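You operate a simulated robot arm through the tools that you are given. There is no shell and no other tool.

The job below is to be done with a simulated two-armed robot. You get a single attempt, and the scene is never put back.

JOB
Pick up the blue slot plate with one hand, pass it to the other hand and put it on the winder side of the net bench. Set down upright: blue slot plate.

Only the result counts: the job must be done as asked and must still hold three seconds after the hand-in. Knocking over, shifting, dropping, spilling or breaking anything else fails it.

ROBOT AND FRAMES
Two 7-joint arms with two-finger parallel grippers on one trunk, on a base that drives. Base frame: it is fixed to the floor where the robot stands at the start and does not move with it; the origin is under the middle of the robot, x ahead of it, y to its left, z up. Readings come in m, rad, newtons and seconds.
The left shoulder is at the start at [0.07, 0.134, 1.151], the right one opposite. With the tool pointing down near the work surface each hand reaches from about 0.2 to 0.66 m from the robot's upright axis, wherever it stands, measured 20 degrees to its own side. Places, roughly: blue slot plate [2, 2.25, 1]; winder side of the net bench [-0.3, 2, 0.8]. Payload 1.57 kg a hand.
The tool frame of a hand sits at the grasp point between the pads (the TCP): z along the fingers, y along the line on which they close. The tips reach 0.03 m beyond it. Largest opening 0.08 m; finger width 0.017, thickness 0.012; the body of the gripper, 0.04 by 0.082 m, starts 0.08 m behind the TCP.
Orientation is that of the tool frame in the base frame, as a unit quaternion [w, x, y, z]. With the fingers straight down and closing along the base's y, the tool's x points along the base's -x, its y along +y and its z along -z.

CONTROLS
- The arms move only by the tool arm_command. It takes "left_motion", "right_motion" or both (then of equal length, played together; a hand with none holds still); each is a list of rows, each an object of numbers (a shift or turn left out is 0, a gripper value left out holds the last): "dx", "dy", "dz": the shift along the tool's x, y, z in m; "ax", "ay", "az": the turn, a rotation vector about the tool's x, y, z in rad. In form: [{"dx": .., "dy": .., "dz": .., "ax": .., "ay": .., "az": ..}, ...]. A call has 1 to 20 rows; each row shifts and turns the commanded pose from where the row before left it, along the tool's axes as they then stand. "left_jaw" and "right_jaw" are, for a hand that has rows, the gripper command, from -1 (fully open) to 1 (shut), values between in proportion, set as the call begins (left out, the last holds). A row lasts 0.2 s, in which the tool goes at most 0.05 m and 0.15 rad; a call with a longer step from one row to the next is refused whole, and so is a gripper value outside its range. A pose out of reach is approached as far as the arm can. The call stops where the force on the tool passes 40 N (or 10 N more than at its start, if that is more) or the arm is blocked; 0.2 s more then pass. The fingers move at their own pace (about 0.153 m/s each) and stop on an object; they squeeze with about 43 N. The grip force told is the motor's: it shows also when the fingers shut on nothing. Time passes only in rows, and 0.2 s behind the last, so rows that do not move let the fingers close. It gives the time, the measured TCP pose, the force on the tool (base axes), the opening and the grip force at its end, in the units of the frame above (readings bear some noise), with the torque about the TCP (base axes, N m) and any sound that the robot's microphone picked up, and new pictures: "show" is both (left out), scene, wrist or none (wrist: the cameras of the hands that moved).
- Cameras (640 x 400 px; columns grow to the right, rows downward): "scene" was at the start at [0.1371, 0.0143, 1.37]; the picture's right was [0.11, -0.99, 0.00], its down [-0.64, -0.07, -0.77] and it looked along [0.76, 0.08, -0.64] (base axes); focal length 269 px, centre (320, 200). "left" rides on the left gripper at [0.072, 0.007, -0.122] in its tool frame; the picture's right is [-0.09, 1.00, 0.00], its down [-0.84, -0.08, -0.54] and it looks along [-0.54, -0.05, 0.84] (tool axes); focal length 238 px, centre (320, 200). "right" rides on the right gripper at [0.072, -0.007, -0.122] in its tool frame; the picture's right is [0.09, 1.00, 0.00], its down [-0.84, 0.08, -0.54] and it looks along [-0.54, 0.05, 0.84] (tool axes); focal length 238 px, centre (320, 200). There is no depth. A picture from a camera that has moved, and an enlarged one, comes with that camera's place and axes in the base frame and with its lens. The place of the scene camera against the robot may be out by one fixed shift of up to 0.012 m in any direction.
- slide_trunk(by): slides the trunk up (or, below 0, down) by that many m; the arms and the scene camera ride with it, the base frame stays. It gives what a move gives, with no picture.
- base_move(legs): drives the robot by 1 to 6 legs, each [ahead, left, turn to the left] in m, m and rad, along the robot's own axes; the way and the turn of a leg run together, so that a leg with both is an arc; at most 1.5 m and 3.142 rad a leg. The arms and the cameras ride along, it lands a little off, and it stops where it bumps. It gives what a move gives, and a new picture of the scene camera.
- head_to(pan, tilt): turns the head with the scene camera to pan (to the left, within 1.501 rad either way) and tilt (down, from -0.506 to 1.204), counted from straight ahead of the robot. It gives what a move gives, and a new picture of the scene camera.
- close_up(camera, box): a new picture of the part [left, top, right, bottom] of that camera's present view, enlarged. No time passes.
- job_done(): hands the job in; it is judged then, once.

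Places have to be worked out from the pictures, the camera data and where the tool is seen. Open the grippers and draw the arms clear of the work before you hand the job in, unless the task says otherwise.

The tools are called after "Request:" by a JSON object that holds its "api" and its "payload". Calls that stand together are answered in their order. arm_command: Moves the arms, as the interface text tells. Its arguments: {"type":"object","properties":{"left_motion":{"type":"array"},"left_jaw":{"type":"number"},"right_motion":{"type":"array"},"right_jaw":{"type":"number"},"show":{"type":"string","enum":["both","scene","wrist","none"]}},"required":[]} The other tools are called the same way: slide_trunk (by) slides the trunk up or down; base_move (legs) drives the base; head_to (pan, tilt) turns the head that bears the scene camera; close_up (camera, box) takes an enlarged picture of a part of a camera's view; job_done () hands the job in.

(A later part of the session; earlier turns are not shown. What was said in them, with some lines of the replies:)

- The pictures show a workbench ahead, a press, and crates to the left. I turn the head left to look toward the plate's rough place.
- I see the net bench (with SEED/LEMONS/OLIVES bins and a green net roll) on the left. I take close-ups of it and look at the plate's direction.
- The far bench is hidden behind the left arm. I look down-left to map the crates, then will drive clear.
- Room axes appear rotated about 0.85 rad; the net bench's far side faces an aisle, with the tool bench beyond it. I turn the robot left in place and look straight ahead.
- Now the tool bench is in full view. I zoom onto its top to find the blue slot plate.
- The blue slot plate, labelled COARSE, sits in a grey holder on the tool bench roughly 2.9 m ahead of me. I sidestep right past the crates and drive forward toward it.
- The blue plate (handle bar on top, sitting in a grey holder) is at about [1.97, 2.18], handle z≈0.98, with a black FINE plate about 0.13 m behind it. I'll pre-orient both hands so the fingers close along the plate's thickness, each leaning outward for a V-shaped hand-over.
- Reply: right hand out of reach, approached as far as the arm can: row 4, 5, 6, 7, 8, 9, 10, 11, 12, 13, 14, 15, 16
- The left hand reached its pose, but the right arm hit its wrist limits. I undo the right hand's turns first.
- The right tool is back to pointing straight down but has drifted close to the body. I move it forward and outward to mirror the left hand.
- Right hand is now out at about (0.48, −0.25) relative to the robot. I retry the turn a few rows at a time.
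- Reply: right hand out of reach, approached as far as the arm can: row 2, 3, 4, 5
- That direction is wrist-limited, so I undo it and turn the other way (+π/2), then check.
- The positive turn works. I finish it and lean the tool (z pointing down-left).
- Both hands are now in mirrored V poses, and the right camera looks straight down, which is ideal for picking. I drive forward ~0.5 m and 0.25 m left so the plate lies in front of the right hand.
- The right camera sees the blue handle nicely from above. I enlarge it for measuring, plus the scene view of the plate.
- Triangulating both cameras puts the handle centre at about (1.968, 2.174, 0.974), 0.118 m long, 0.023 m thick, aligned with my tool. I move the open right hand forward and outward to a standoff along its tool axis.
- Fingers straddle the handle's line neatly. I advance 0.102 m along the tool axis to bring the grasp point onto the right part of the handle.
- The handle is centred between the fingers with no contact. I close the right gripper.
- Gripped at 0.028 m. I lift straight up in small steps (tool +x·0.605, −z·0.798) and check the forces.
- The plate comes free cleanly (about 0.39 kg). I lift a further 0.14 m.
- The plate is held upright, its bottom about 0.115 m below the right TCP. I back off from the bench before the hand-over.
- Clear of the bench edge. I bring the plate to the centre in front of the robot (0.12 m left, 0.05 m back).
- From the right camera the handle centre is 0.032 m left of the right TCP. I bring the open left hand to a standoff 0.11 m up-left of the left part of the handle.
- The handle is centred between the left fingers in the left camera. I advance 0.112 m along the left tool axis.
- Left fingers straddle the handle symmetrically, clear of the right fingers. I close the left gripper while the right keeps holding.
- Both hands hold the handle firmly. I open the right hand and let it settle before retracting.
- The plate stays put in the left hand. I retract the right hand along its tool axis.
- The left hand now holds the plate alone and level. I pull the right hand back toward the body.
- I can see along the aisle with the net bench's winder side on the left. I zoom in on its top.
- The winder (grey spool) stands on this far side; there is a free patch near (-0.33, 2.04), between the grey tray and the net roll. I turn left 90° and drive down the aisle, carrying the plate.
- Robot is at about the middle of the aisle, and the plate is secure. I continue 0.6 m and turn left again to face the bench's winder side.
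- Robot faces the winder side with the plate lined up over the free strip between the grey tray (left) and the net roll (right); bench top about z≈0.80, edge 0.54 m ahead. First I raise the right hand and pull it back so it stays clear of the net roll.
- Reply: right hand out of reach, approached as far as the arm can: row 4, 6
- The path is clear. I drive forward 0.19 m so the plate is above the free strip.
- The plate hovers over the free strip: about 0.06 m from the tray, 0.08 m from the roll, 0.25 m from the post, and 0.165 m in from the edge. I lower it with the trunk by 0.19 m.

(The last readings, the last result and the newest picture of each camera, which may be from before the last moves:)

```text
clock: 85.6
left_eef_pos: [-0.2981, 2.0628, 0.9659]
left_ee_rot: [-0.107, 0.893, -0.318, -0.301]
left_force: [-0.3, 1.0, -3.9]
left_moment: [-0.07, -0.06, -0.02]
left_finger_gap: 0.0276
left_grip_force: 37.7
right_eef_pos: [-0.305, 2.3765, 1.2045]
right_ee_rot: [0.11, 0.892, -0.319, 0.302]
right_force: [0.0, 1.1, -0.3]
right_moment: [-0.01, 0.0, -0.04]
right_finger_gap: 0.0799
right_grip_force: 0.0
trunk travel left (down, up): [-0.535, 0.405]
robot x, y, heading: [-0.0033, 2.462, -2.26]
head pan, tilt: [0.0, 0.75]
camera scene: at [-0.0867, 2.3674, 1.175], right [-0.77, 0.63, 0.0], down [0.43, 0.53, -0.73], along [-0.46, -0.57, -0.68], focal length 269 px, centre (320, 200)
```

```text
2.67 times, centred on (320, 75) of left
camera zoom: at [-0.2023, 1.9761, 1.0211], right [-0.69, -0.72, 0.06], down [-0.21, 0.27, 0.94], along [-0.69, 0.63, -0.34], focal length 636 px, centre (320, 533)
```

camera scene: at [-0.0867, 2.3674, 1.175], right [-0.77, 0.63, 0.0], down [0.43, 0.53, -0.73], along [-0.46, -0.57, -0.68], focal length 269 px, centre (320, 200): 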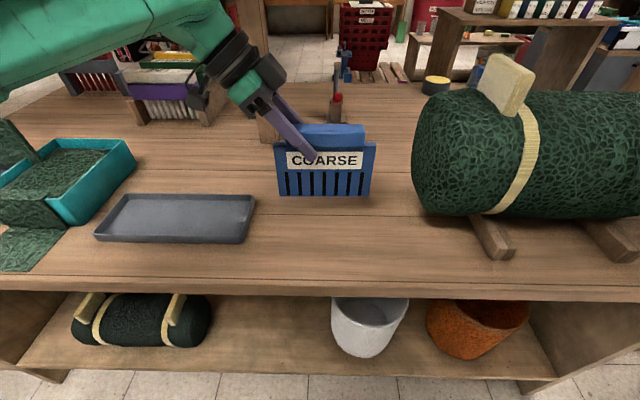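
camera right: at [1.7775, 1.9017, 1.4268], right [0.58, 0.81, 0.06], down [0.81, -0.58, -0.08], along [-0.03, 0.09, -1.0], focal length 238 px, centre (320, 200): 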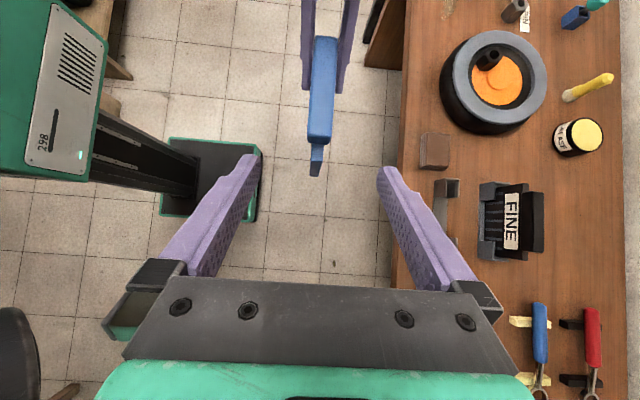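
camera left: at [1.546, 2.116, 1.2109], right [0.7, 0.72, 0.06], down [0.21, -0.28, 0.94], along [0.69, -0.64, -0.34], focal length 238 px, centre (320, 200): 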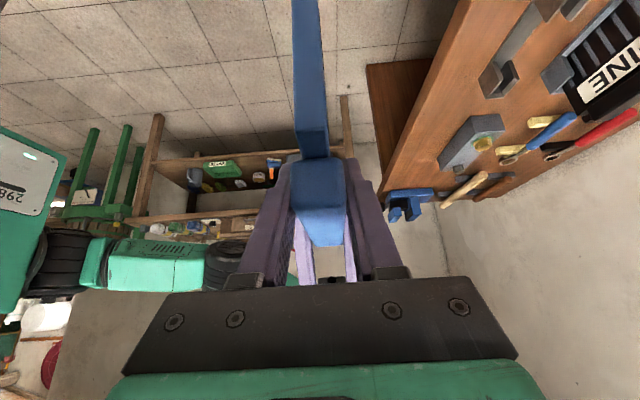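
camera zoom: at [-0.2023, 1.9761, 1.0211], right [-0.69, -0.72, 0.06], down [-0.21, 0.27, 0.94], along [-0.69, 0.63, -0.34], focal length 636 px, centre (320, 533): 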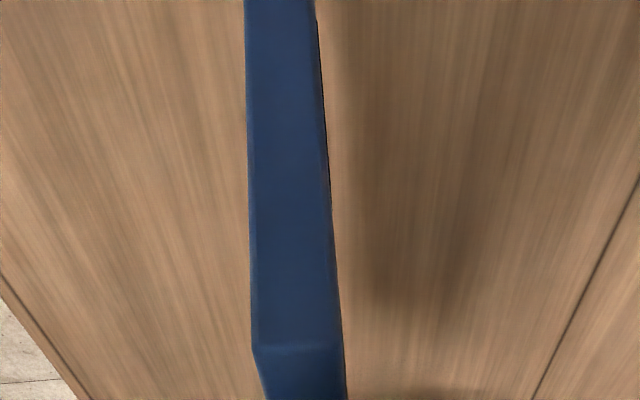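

The plate hangs level with roughly 0.05 m left to the bench. I lower it 0.03 m with the arm, then continue in fine steps.

Request:
{"api": "arm_command", "payload": {"left_motion": [{"dx": 0.0061, "dz": 0.008}, {"dx": 0.0061, "dz": 0.008}, {"dx": 0.0061, "dz": 0.008}, {}], "left_jaw": 1, "show": "none"}}

Request:
{"api": "close_up", "payload": {"camera": "scene", "box": [240, 120, 400, 220]}}

```text
clock: 86.6
left_eef_pos: [-0.2983, 2.0622, 0.9353]
left_ee_rot: [-0.107, 0.893, -0.318, -0.3]
left_force: [0.0, 0.5, -3.8]
left_moment: [-0.07, -0.05, 0.0]
left_finger_gap: 0.0278
left_grip_force: 38.4
right_eef_pos: [-0.3061, 2.3778, 1.2032]
right_ee_rot: [0.11, 0.892, -0.318, 0.302]
right_force: [-0.2, -0.9, -0.8]
right_moment: [0.02, -0.01, 0.0]
right_finger_gap: 0.0802
right_grip_force: 0.0
trunk travel left (down, up): [-0.535, 0.405]
robot x, y, heading: [-0.0054, 2.4639, -2.257]
head pan, tilt: [0.0, 0.75]
```

```text
4.00 times, centred on (320, 170) of scene
camera zoom: at [-0.0867, 2.3674, 1.1751], right [-0.77, 0.63, 0.0], down [0.43, 0.53, -0.73], along [-0.46, -0.57, -0.68], focal length 1076 px, centre (320, 320)
```

zoom: 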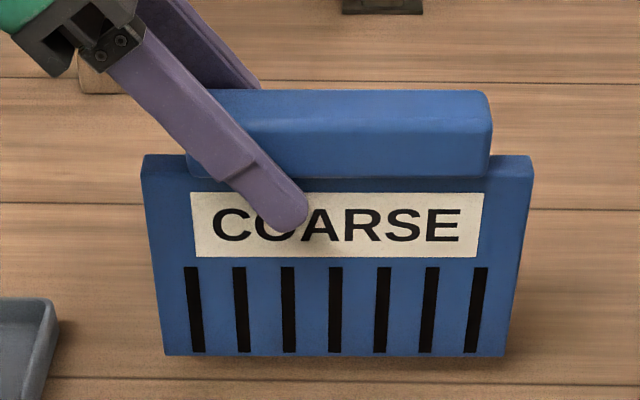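

No contact yet; the shadow gap is shrinking. I lower in 4 mm steps.

Request:
{"api": "arm_command", "payload": {"left_motion": [{"dx": 0.0024, "dz": 0.0032}, {"dx": 0.0024, "dz": 0.0032}, {"dx": 0.0024, "dz": 0.0032}], "left_jaw": 1, "show": "none"}}

Request:
{"api": "close_up", "payload": {"camera": "scene", "box": [240, 120, 400, 220]}}

```text
clock: 87.4
left_eef_pos: [-0.299, 2.0638, 0.923]
left_ee_rot: [-0.106, 0.893, -0.317, -0.301]
left_force: [-0.2, 0.9, -4.1]
left_moment: [-0.05, -0.1, -0.04]
left_finger_gap: 0.0277
left_grip_force: 38.3
right_eef_pos: [-0.305, 2.3781, 1.2045]
right_ee_rot: [0.11, 0.892, -0.318, 0.302]
right_force: [-0.8, -0.7, 0.0]
right_moment: [0.02, 0.0, 0.0]
right_finger_gap: 0.08
right_grip_force: 0.1
trunk travel left (down, up): [-0.535, 0.405]
robot x, y, heading: [-0.005, 2.4632, -2.26]
head pan, tilt: [0.0, 0.75]
```

```text
4.00 times, centred on (320, 170) of scene
camera zoom: at [-0.0867, 2.3673, 1.1751], right [-0.77, 0.63, 0.0], down [0.43, 0.53, -0.73], along [-0.46, -0.57, -0.68], focal length 1076 px, centre (320, 320)
```

zoom: 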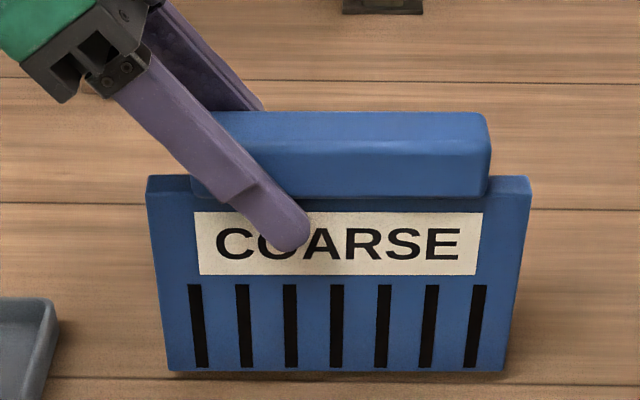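

Close to touching. I continue down in 2 mm steps, watching the force.

Request:
{"api": "arm_command", "payload": {"left_motion": [{"dx": 0.0012, "dz": 0.0016}, {"dx": 0.0012, "dz": 0.0016}, {"dx": 0.0012, "dz": 0.0016}], "left_jaw": 1, "show": "none"}}

Request:
{"api": "close_up", "payload": {"camera": "scene", "box": [270, 170, 382, 240]}}

```text
clock: 88.2
left_eef_pos: [-0.298, 2.0635, 0.9177]
left_ee_rot: [-0.108, 0.893, -0.318, -0.3]
left_force: [-0.2, -0.7, -3.4]
left_moment: [-0.04, -0.09, -0.01]
left_finger_gap: 0.0276
left_grip_force: 38.5
right_eef_pos: [-0.3063, 2.3773, 1.2042]
right_ee_rot: [0.11, 0.892, -0.318, 0.302]
right_force: [0.1, -1.1, 0.4]
right_moment: [-0.02, 0.0, -0.01]
right_finger_gap: 0.0798
right_grip_force: 0.1
trunk travel left (down, up): [-0.535, 0.405]
robot x, y, heading: [-0.0033, 2.4642, -2.252]
head pan, tilt: [0.0, 0.75]
```

```text
5.71 times, centred on (326, 205) of scene
camera zoom: at [-0.0867, 2.3673, 1.1751], right [-0.77, 0.63, 0.0], down [0.43, 0.53, -0.73], along [-0.46, -0.57, -0.68], focal length 1538 px, centre (286, 171)
```

zoom: 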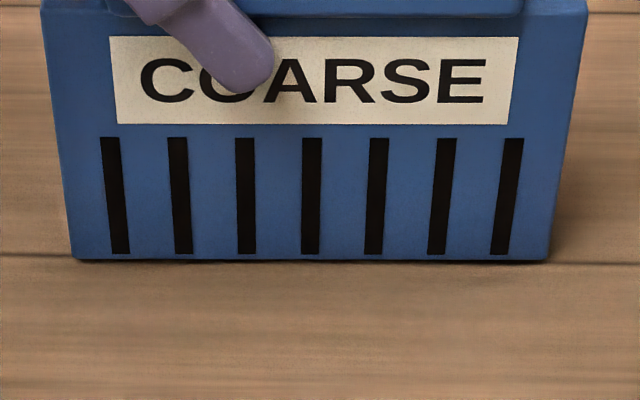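

Nearly touching but the force still shows the full weight. I go down a few more 2 mm steps.

Request:
{"api": "arm_command", "payload": {"left_motion": [{"dx": 0.0012, "dz": 0.0016}, {"dx": 0.0012, "dz": 0.0016}], "left_jaw": 1, "show": "none"}}

Request:
{"api": "close_up", "payload": {"camera": "scene", "box": [270, 170, 382, 240]}}

```text
clock: 88.8
left_eef_pos: [-0.2978, 2.0639, 0.9151]
left_ee_rot: [-0.107, 0.893, -0.317, -0.302]
left_force: [-0.6, -0.2, -1.2]
left_moment: [0.1, 0.13, 0.03]
left_finger_gap: 0.0276
left_grip_force: 38.0
right_eef_pos: [-0.305, 2.3775, 1.2045]
right_ee_rot: [0.109, 0.892, -0.318, 0.302]
right_force: [0.0, -0.5, -0.6]
right_moment: [-0.03, -0.03, 0.0]
right_finger_gap: 0.0801
right_grip_force: 0.0
trunk travel left (down, up): [-0.535, 0.405]
robot x, y, heading: [-0.0026, 2.4672, -2.247]
head pan, tilt: [0.0, 0.75]
```

```text
5.71 times, centred on (326, 205) of scene
camera zoom: at [-0.0864, 2.3676, 1.1752], right [-0.77, 0.63, 0.0], down [0.43, 0.53, -0.73], along [-0.46, -0.57, -0.68], focal length 1538 px, centre (286, 171)
```

zoom: 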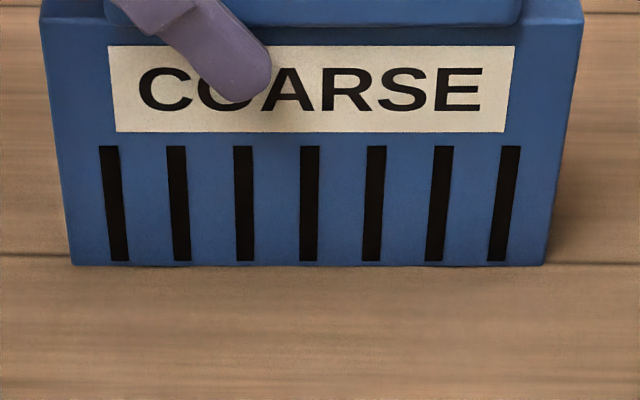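

Contact begins (the weight is partly borne, and the moment changed). I press 1 mm steps further to seat it.

Request:
{"api": "arm_command", "payload": {"left_motion": [{"dx": 0.0006, "dz": 0.0008}, {"dx": 0.0006, "dz": 0.0008}], "left_jaw": 1, "show": "none"}}

Request:
{"api": "close_up", "payload": {"camera": "scene", "box": [270, 170, 382, 240]}}

Request:
{"api": "close_up", "payload": {"camera": "left", "box": [200, 0, 440, 150]}}

```text
clock: 89.4
left_eef_pos: [-0.2974, 2.0639, 0.9143]
left_ee_rot: [-0.105, 0.892, -0.318, -0.303]
left_force: [-0.6, -2.5, 10.2]
left_moment: [-0.2, 0.04, -0.09]
left_finger_gap: 0.0278
left_grip_force: 38.1
right_eef_pos: [-0.3047, 2.3781, 1.2048]
right_ee_rot: [0.111, 0.891, -0.319, 0.302]
right_force: [-0.7, 0.3, 0.5]
right_moment: [-0.02, 0.0, 0.04]
right_finger_gap: 0.0799
right_grip_force: 0.1
trunk travel left (down, up): [-0.535, 0.405]
robot x, y, heading: [-0.0044, 2.4671, -2.252]
head pan, tilt: [0.0, 0.75]
```

```text
5.71 times, centred on (326, 205) of scene
camera zoom: at [-0.0854, 2.3686, 1.1755], right [-0.77, 0.63, 0.0], down [0.43, 0.53, -0.73], along [-0.46, -0.57, -0.68], focal length 1538 px, centre (286, 171)
```

zoom: 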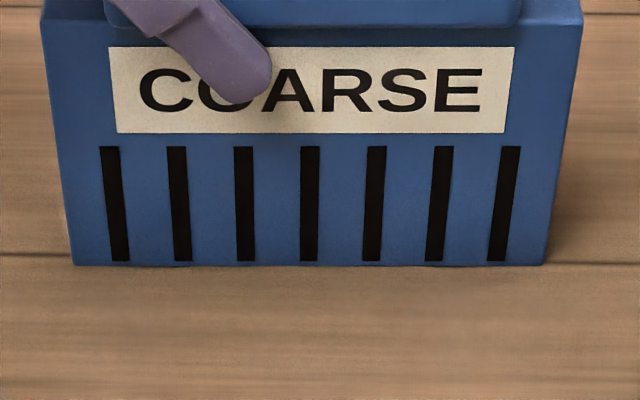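

```text
2.67 times, centred on (320, 75) of left
camera zoom: at [-0.2014, 1.9772, 0.9691], right [-0.69, -0.73, 0.06], down [-0.21, 0.28, 0.94], along [-0.7, 0.63, -0.34], focal length 636 px, centre (320, 533)
```

zoom: 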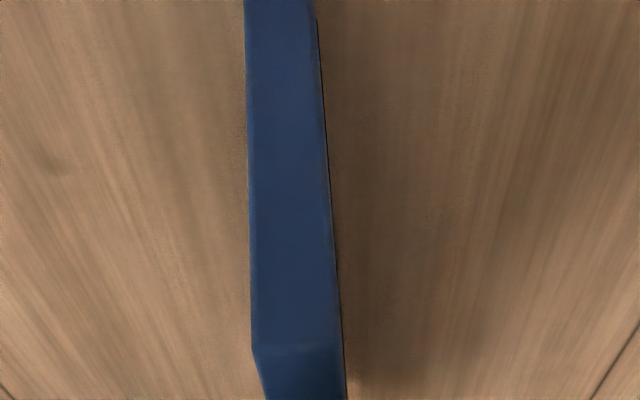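

The plate is seated flush (about 13 N net push). I relieve 1 mm, then check before releasing.

Request:
{"api": "arm_command", "payload": {"left_motion": [{"dx": -0.0006, "dz": -0.0008}, {}], "left_jaw": 1, "show": "none"}}

```text
clock: 90.0
left_eef_pos: [-0.2975, 2.0632, 0.9153]
left_ee_rot: [-0.106, 0.892, -0.319, -0.301]
left_force: [-2.0, -3.0, 10.1]
left_moment: [0.07, 0.66, 0.15]
left_finger_gap: 0.0277
left_grip_force: 38.2
right_eef_pos: [-0.3037, 2.3778, 1.2043]
right_ee_rot: [0.11, 0.892, -0.318, 0.302]
right_force: [-0.7, 0.2, 0.7]
right_moment: [0.0, 0.0, 0.01]
right_finger_gap: 0.0801
right_grip_force: 0.0
trunk travel left (down, up): [-0.535, 0.405]
robot x, y, heading: [-0.0055, 2.4626, -2.26]
head pan, tilt: [0.0, 0.75]
```

Still about 13 N of load with some moment, so I relieve another millimetre and let it settle.

Request:
{"api": "arm_command", "payload": {"left_motion": [{"dx": -0.0006, "dz": -0.0008}, {}, {}], "left_jaw": 1, "show": "none"}}

```text
clock: 90.8
left_eef_pos: [-0.2968, 2.0642, 0.9144]
left_ee_rot: [-0.107, 0.893, -0.318, -0.301]
left_force: [-2.5, -2.2, 6.2]
left_moment: [0.37, 0.84, 0.29]
left_finger_gap: 0.0277
left_grip_force: 38.2
right_eef_pos: [-0.305, 2.3777, 1.2047]
right_ee_rot: [0.11, 0.892, -0.319, 0.302]
right_force: [-0.8, 0.5, 0.5]
right_moment: [-0.01, -0.01, 0.01]
right_finger_gap: 0.08
right_grip_force: 0.1
trunk travel left (down, up): [-0.535, 0.405]
robot x, y, heading: [-0.0042, 2.4652, -2.258]
head pan, tilt: [0.0, 0.75]
```

The reaction now comes mostly from the plate's right end. I check visually before deciding.

Request:
{"api": "close_up", "payload": {"camera": "scene", "box": [262, 130, 390, 210]}}

Request:
{"api": "close_up", "payload": {"camera": "left", "box": [160, 0, 480, 200]}}

```text
5.00 times, centred on (326, 170) of scene
camera zoom: at [-0.0863, 2.3679, 1.1751], right [-0.77, 0.63, 0.0], down [0.43, 0.53, -0.73], along [-0.46, -0.57, -0.68], focal length 1345 px, centre (290, 350)
```

zoom: 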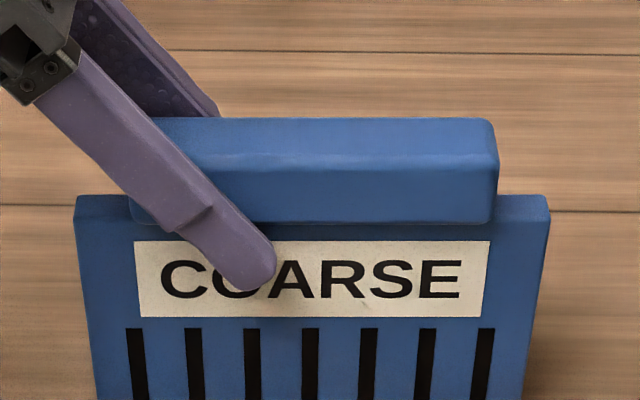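

```text
2.00 times, centred on (320, 100) of left
camera zoom: at [-0.2016, 1.977, 0.9695], right [-0.69, -0.72, 0.06], down [-0.21, 0.27, 0.94], along [-0.69, 0.63, -0.34], focal length 477 px, centre (320, 400)
```

zoom: 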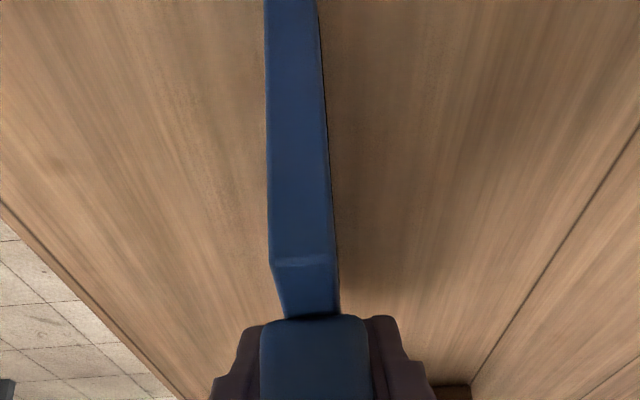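

Plate is vertical to well under a degree. I open the left gripper partly (to about 0.044 m) to release it.

Request:
{"api": "arm_command", "payload": {"left_motion": [{}, {}, {}], "left_jaw": -0.1, "show": "none"}}

Request:
{"api": "close_up", "payload": {"camera": "scene", "box": [240, 120, 400, 220]}}

Request:
{"api": "close_up", "payload": {"camera": "left", "box": [160, 0, 480, 200]}}

```text
clock: 91.6
left_eef_pos: [-0.2986, 2.064, 0.9148]
left_ee_rot: [-0.107, 0.893, -0.319, -0.3]
left_force: [-0.3, -0.6, 0.5]
left_moment: [0.02, -0.01, 0.02]
left_finger_gap: 0.0439
left_grip_force: 0.0
right_eef_pos: [-0.3045, 2.3783, 1.2037]
right_ee_rot: [0.11, 0.892, -0.319, 0.302]
right_force: [0.1, -0.1, 0.2]
right_moment: [-0.01, -0.03, 0.03]
right_finger_gap: 0.0797
right_grip_force: 0.1
trunk travel left (down, up): [-0.535, 0.405]
robot x, y, heading: [-0.0059, 2.4635, -2.255]
head pan, tilt: [0.0, 0.75]
```

```text
4.00 times, centred on (320, 170) of scene
camera zoom: at [-0.0863, 2.3677, 1.1751], right [-0.77, 0.63, 0.0], down [0.43, 0.53, -0.73], along [-0.46, -0.57, -0.68], focal length 1076 px, centre (320, 320)
```

zoom: 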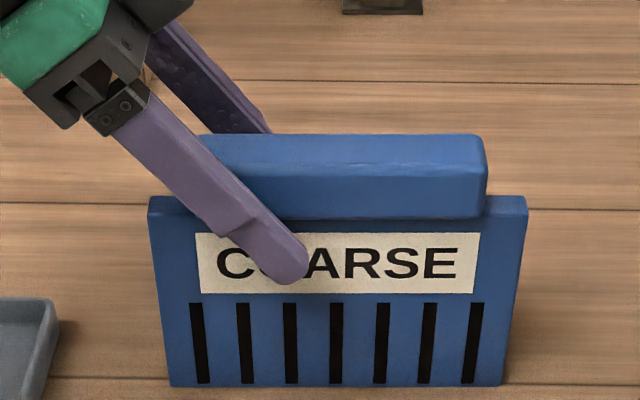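

```text
2.00 times, centred on (320, 100) of left
camera zoom: at [-0.2016, 1.9767, 0.9695], right [-0.69, -0.72, 0.06], down [-0.21, 0.27, 0.94], along [-0.69, 0.63, -0.34], focal length 477 px, centre (320, 400)
```

zoom: 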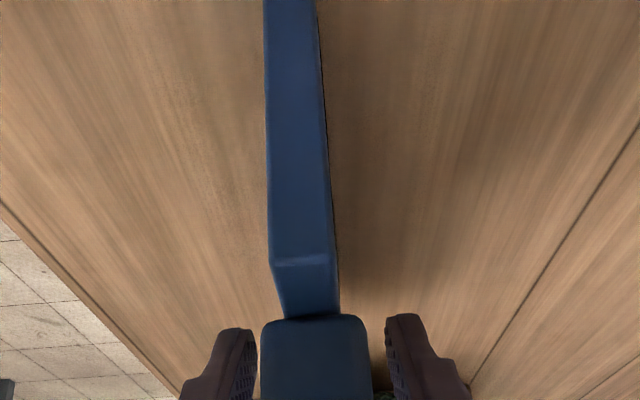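

The plate stands on its own with gaps on both sides. I open fully and back out along the tool axis.

Request:
{"api": "arm_command", "payload": {"left_motion": [{}, {}, {"dz": -0.01}, {"dz": -0.02}, {"dz": -0.035}, {"dz": -0.035}, {"dz": -0.035}, {"dz": -0.035}], "left_jaw": -1, "show": "both"}}

Request:
{"api": "close_up", "payload": {"camera": "scene", "box": [240, 120, 400, 220]}}

```text
clock: 93.4
left_eef_pos: [-0.2171, 2.0003, 1.0497]
left_ee_rot: [-0.107, 0.893, -0.318, -0.301]
left_force: [-0.7, -0.5, -0.4]
left_moment: [-0.01, 0.03, -0.01]
left_finger_gap: 0.0797
left_grip_force: 0.1
right_eef_pos: [-0.3048, 2.378, 1.2046]
right_ee_rot: [0.111, 0.892, -0.319, 0.302]
right_force: [-0.1, 0.9, 0.4]
right_moment: [-0.01, -0.02, -0.02]
right_finger_gap: 0.0797
right_grip_force: 0.1
trunk travel left (down, up): [-0.535, 0.405]
robot x, y, heading: [-0.0016, 2.4655, -2.255]
head pan, tilt: [0.0, 0.75]
camera scene: at [-0.086, 2.3679, 1.1751], right [-0.77, 0.63, 0.0], down [0.43, 0.53, -0.73], along [-0.46, -0.57, -0.68], focal length 269 px, centre (320, 200)
camera left: at [-0.1211, 1.9133, 1.1056], right [-0.69, -0.72, 0.06], down [-0.21, 0.27, 0.94], along [-0.7, 0.63, -0.34], focal length 238 px, centre (320, 200)
```

scene: 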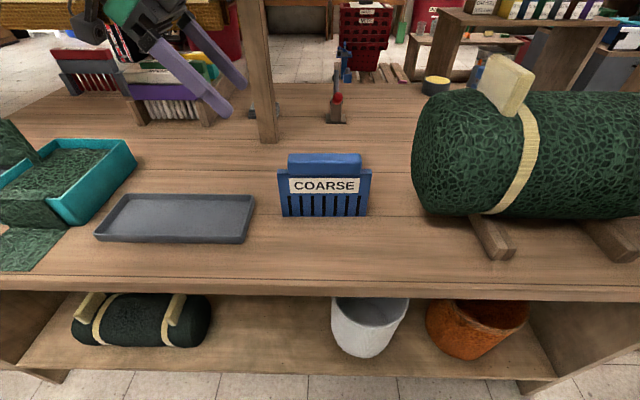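
left: 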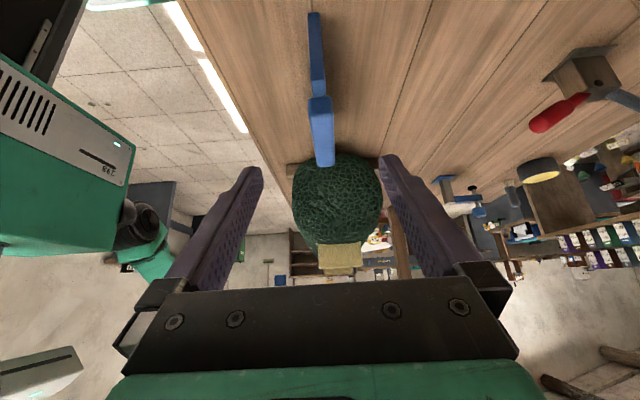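

```text
4.00 times, centred on (320, 170) of scene
camera zoom: at [-0.086, 2.3679, 1.1751], right [-0.77, 0.63, 0.0], down [0.43, 0.53, -0.73], along [-0.46, -0.57, -0.68], focal length 1076 px, centre (320, 320)
```

zoom: 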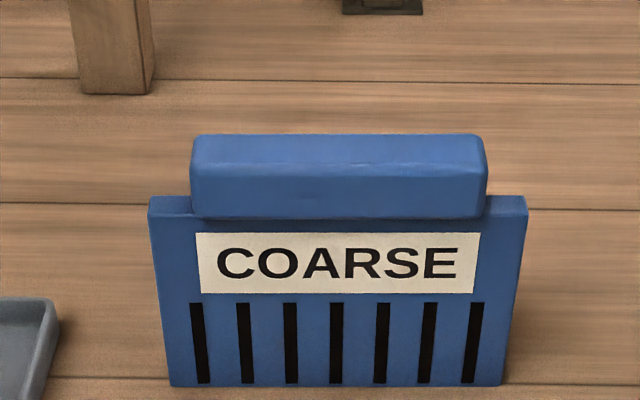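

The plate stands upright on its own, nothing else is disturbed. I back the robot off 0.25 m to clear the arms from the bench.

Request:
{"api": "base_move", "payload": {"legs": [[-0.25, 0, 0]]}}

Request:
{"api": "close_up", "payload": {"camera": "scene", "box": [200, 60, 456, 220]}}

```text
clock: 95.3
left_eef_pos: [-0.0569, 2.1953, 1.0501]
left_ee_rot: [-0.107, 0.893, -0.318, -0.3]
left_force: [0.5, 0.6, 0.1]
left_moment: [-0.02, 0.02, 0.0]
left_finger_gap: 0.08
left_grip_force: 0.1
right_eef_pos: [-0.1443, 2.5735, 1.2049]
right_ee_rot: [0.11, 0.892, -0.318, 0.302]
right_force: [0.9, -0.2, -0.3]
right_moment: [0.0, -0.01, 0.0]
right_finger_gap: 0.0802
right_grip_force: 0.1
trunk travel left (down, up): [-0.535, 0.405]
robot x, y, heading: [0.1564, 2.6607, -2.26]
head pan, tilt: [0.0, 0.75]
camera scene: at [0.0733, 2.5633, 1.1751], right [-0.78, 0.63, 0.0], down [0.43, 0.53, -0.73], along [-0.46, -0.57, -0.68], focal length 269 px, centre (320, 200)
```

scene: 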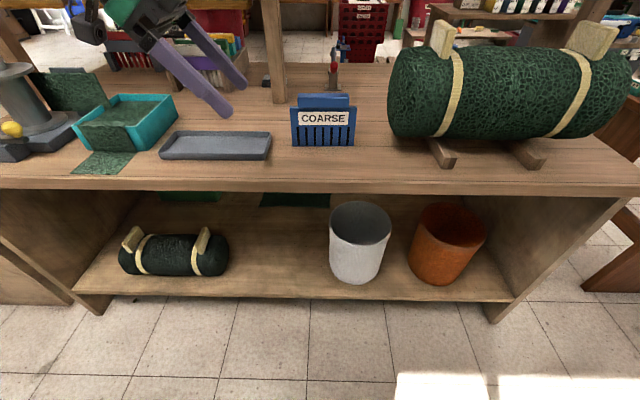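

```text
2.50 times, centred on (328, 140) of scene
camera zoom: at [0.0733, 2.5633, 1.1751], right [-0.78, 0.63, 0.0], down [0.43, 0.53, -0.73], along [-0.46, -0.57, -0.68], focal length 673 px, centre (300, 350)
```

zoom: 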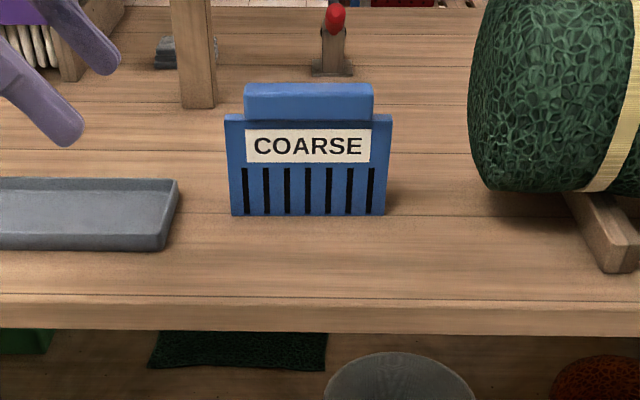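

The blue slot plate stands upright and free on the winder side. Both grippers are open, the arms are clear of the plate, and everything else looks undisturbed, so I hand the job in.

Request:
{"api": "job_done", "payload": {}}

```text
The job is handed in.
```

The blue slot plate is standing upright on the winder side of the net bench, and I have handed the job in.

- **Pick-up and hand-over:** I lifted the plate out of its holder with the right hand and passed it to the left hand by gripping both ends of its handle. The left hand then carried it to the bench.
- **Placement:** I set it down near [-0.33, 2.04], in the free strip between the grey tray and the net roll, about 0.16 m in from the bench edge. It stood on its own once released, and was still upright in the last picture after I backed the robot off.
- **Surroundings:** I saw nothing else move or tip over. At hand-in both grippers were open and clear of the plate. The left gripper was still above the bench near the grey tray, touching nothing.

I submitted straight after the last picture, so the three-second hold after hand-in is for the judge to confirm.
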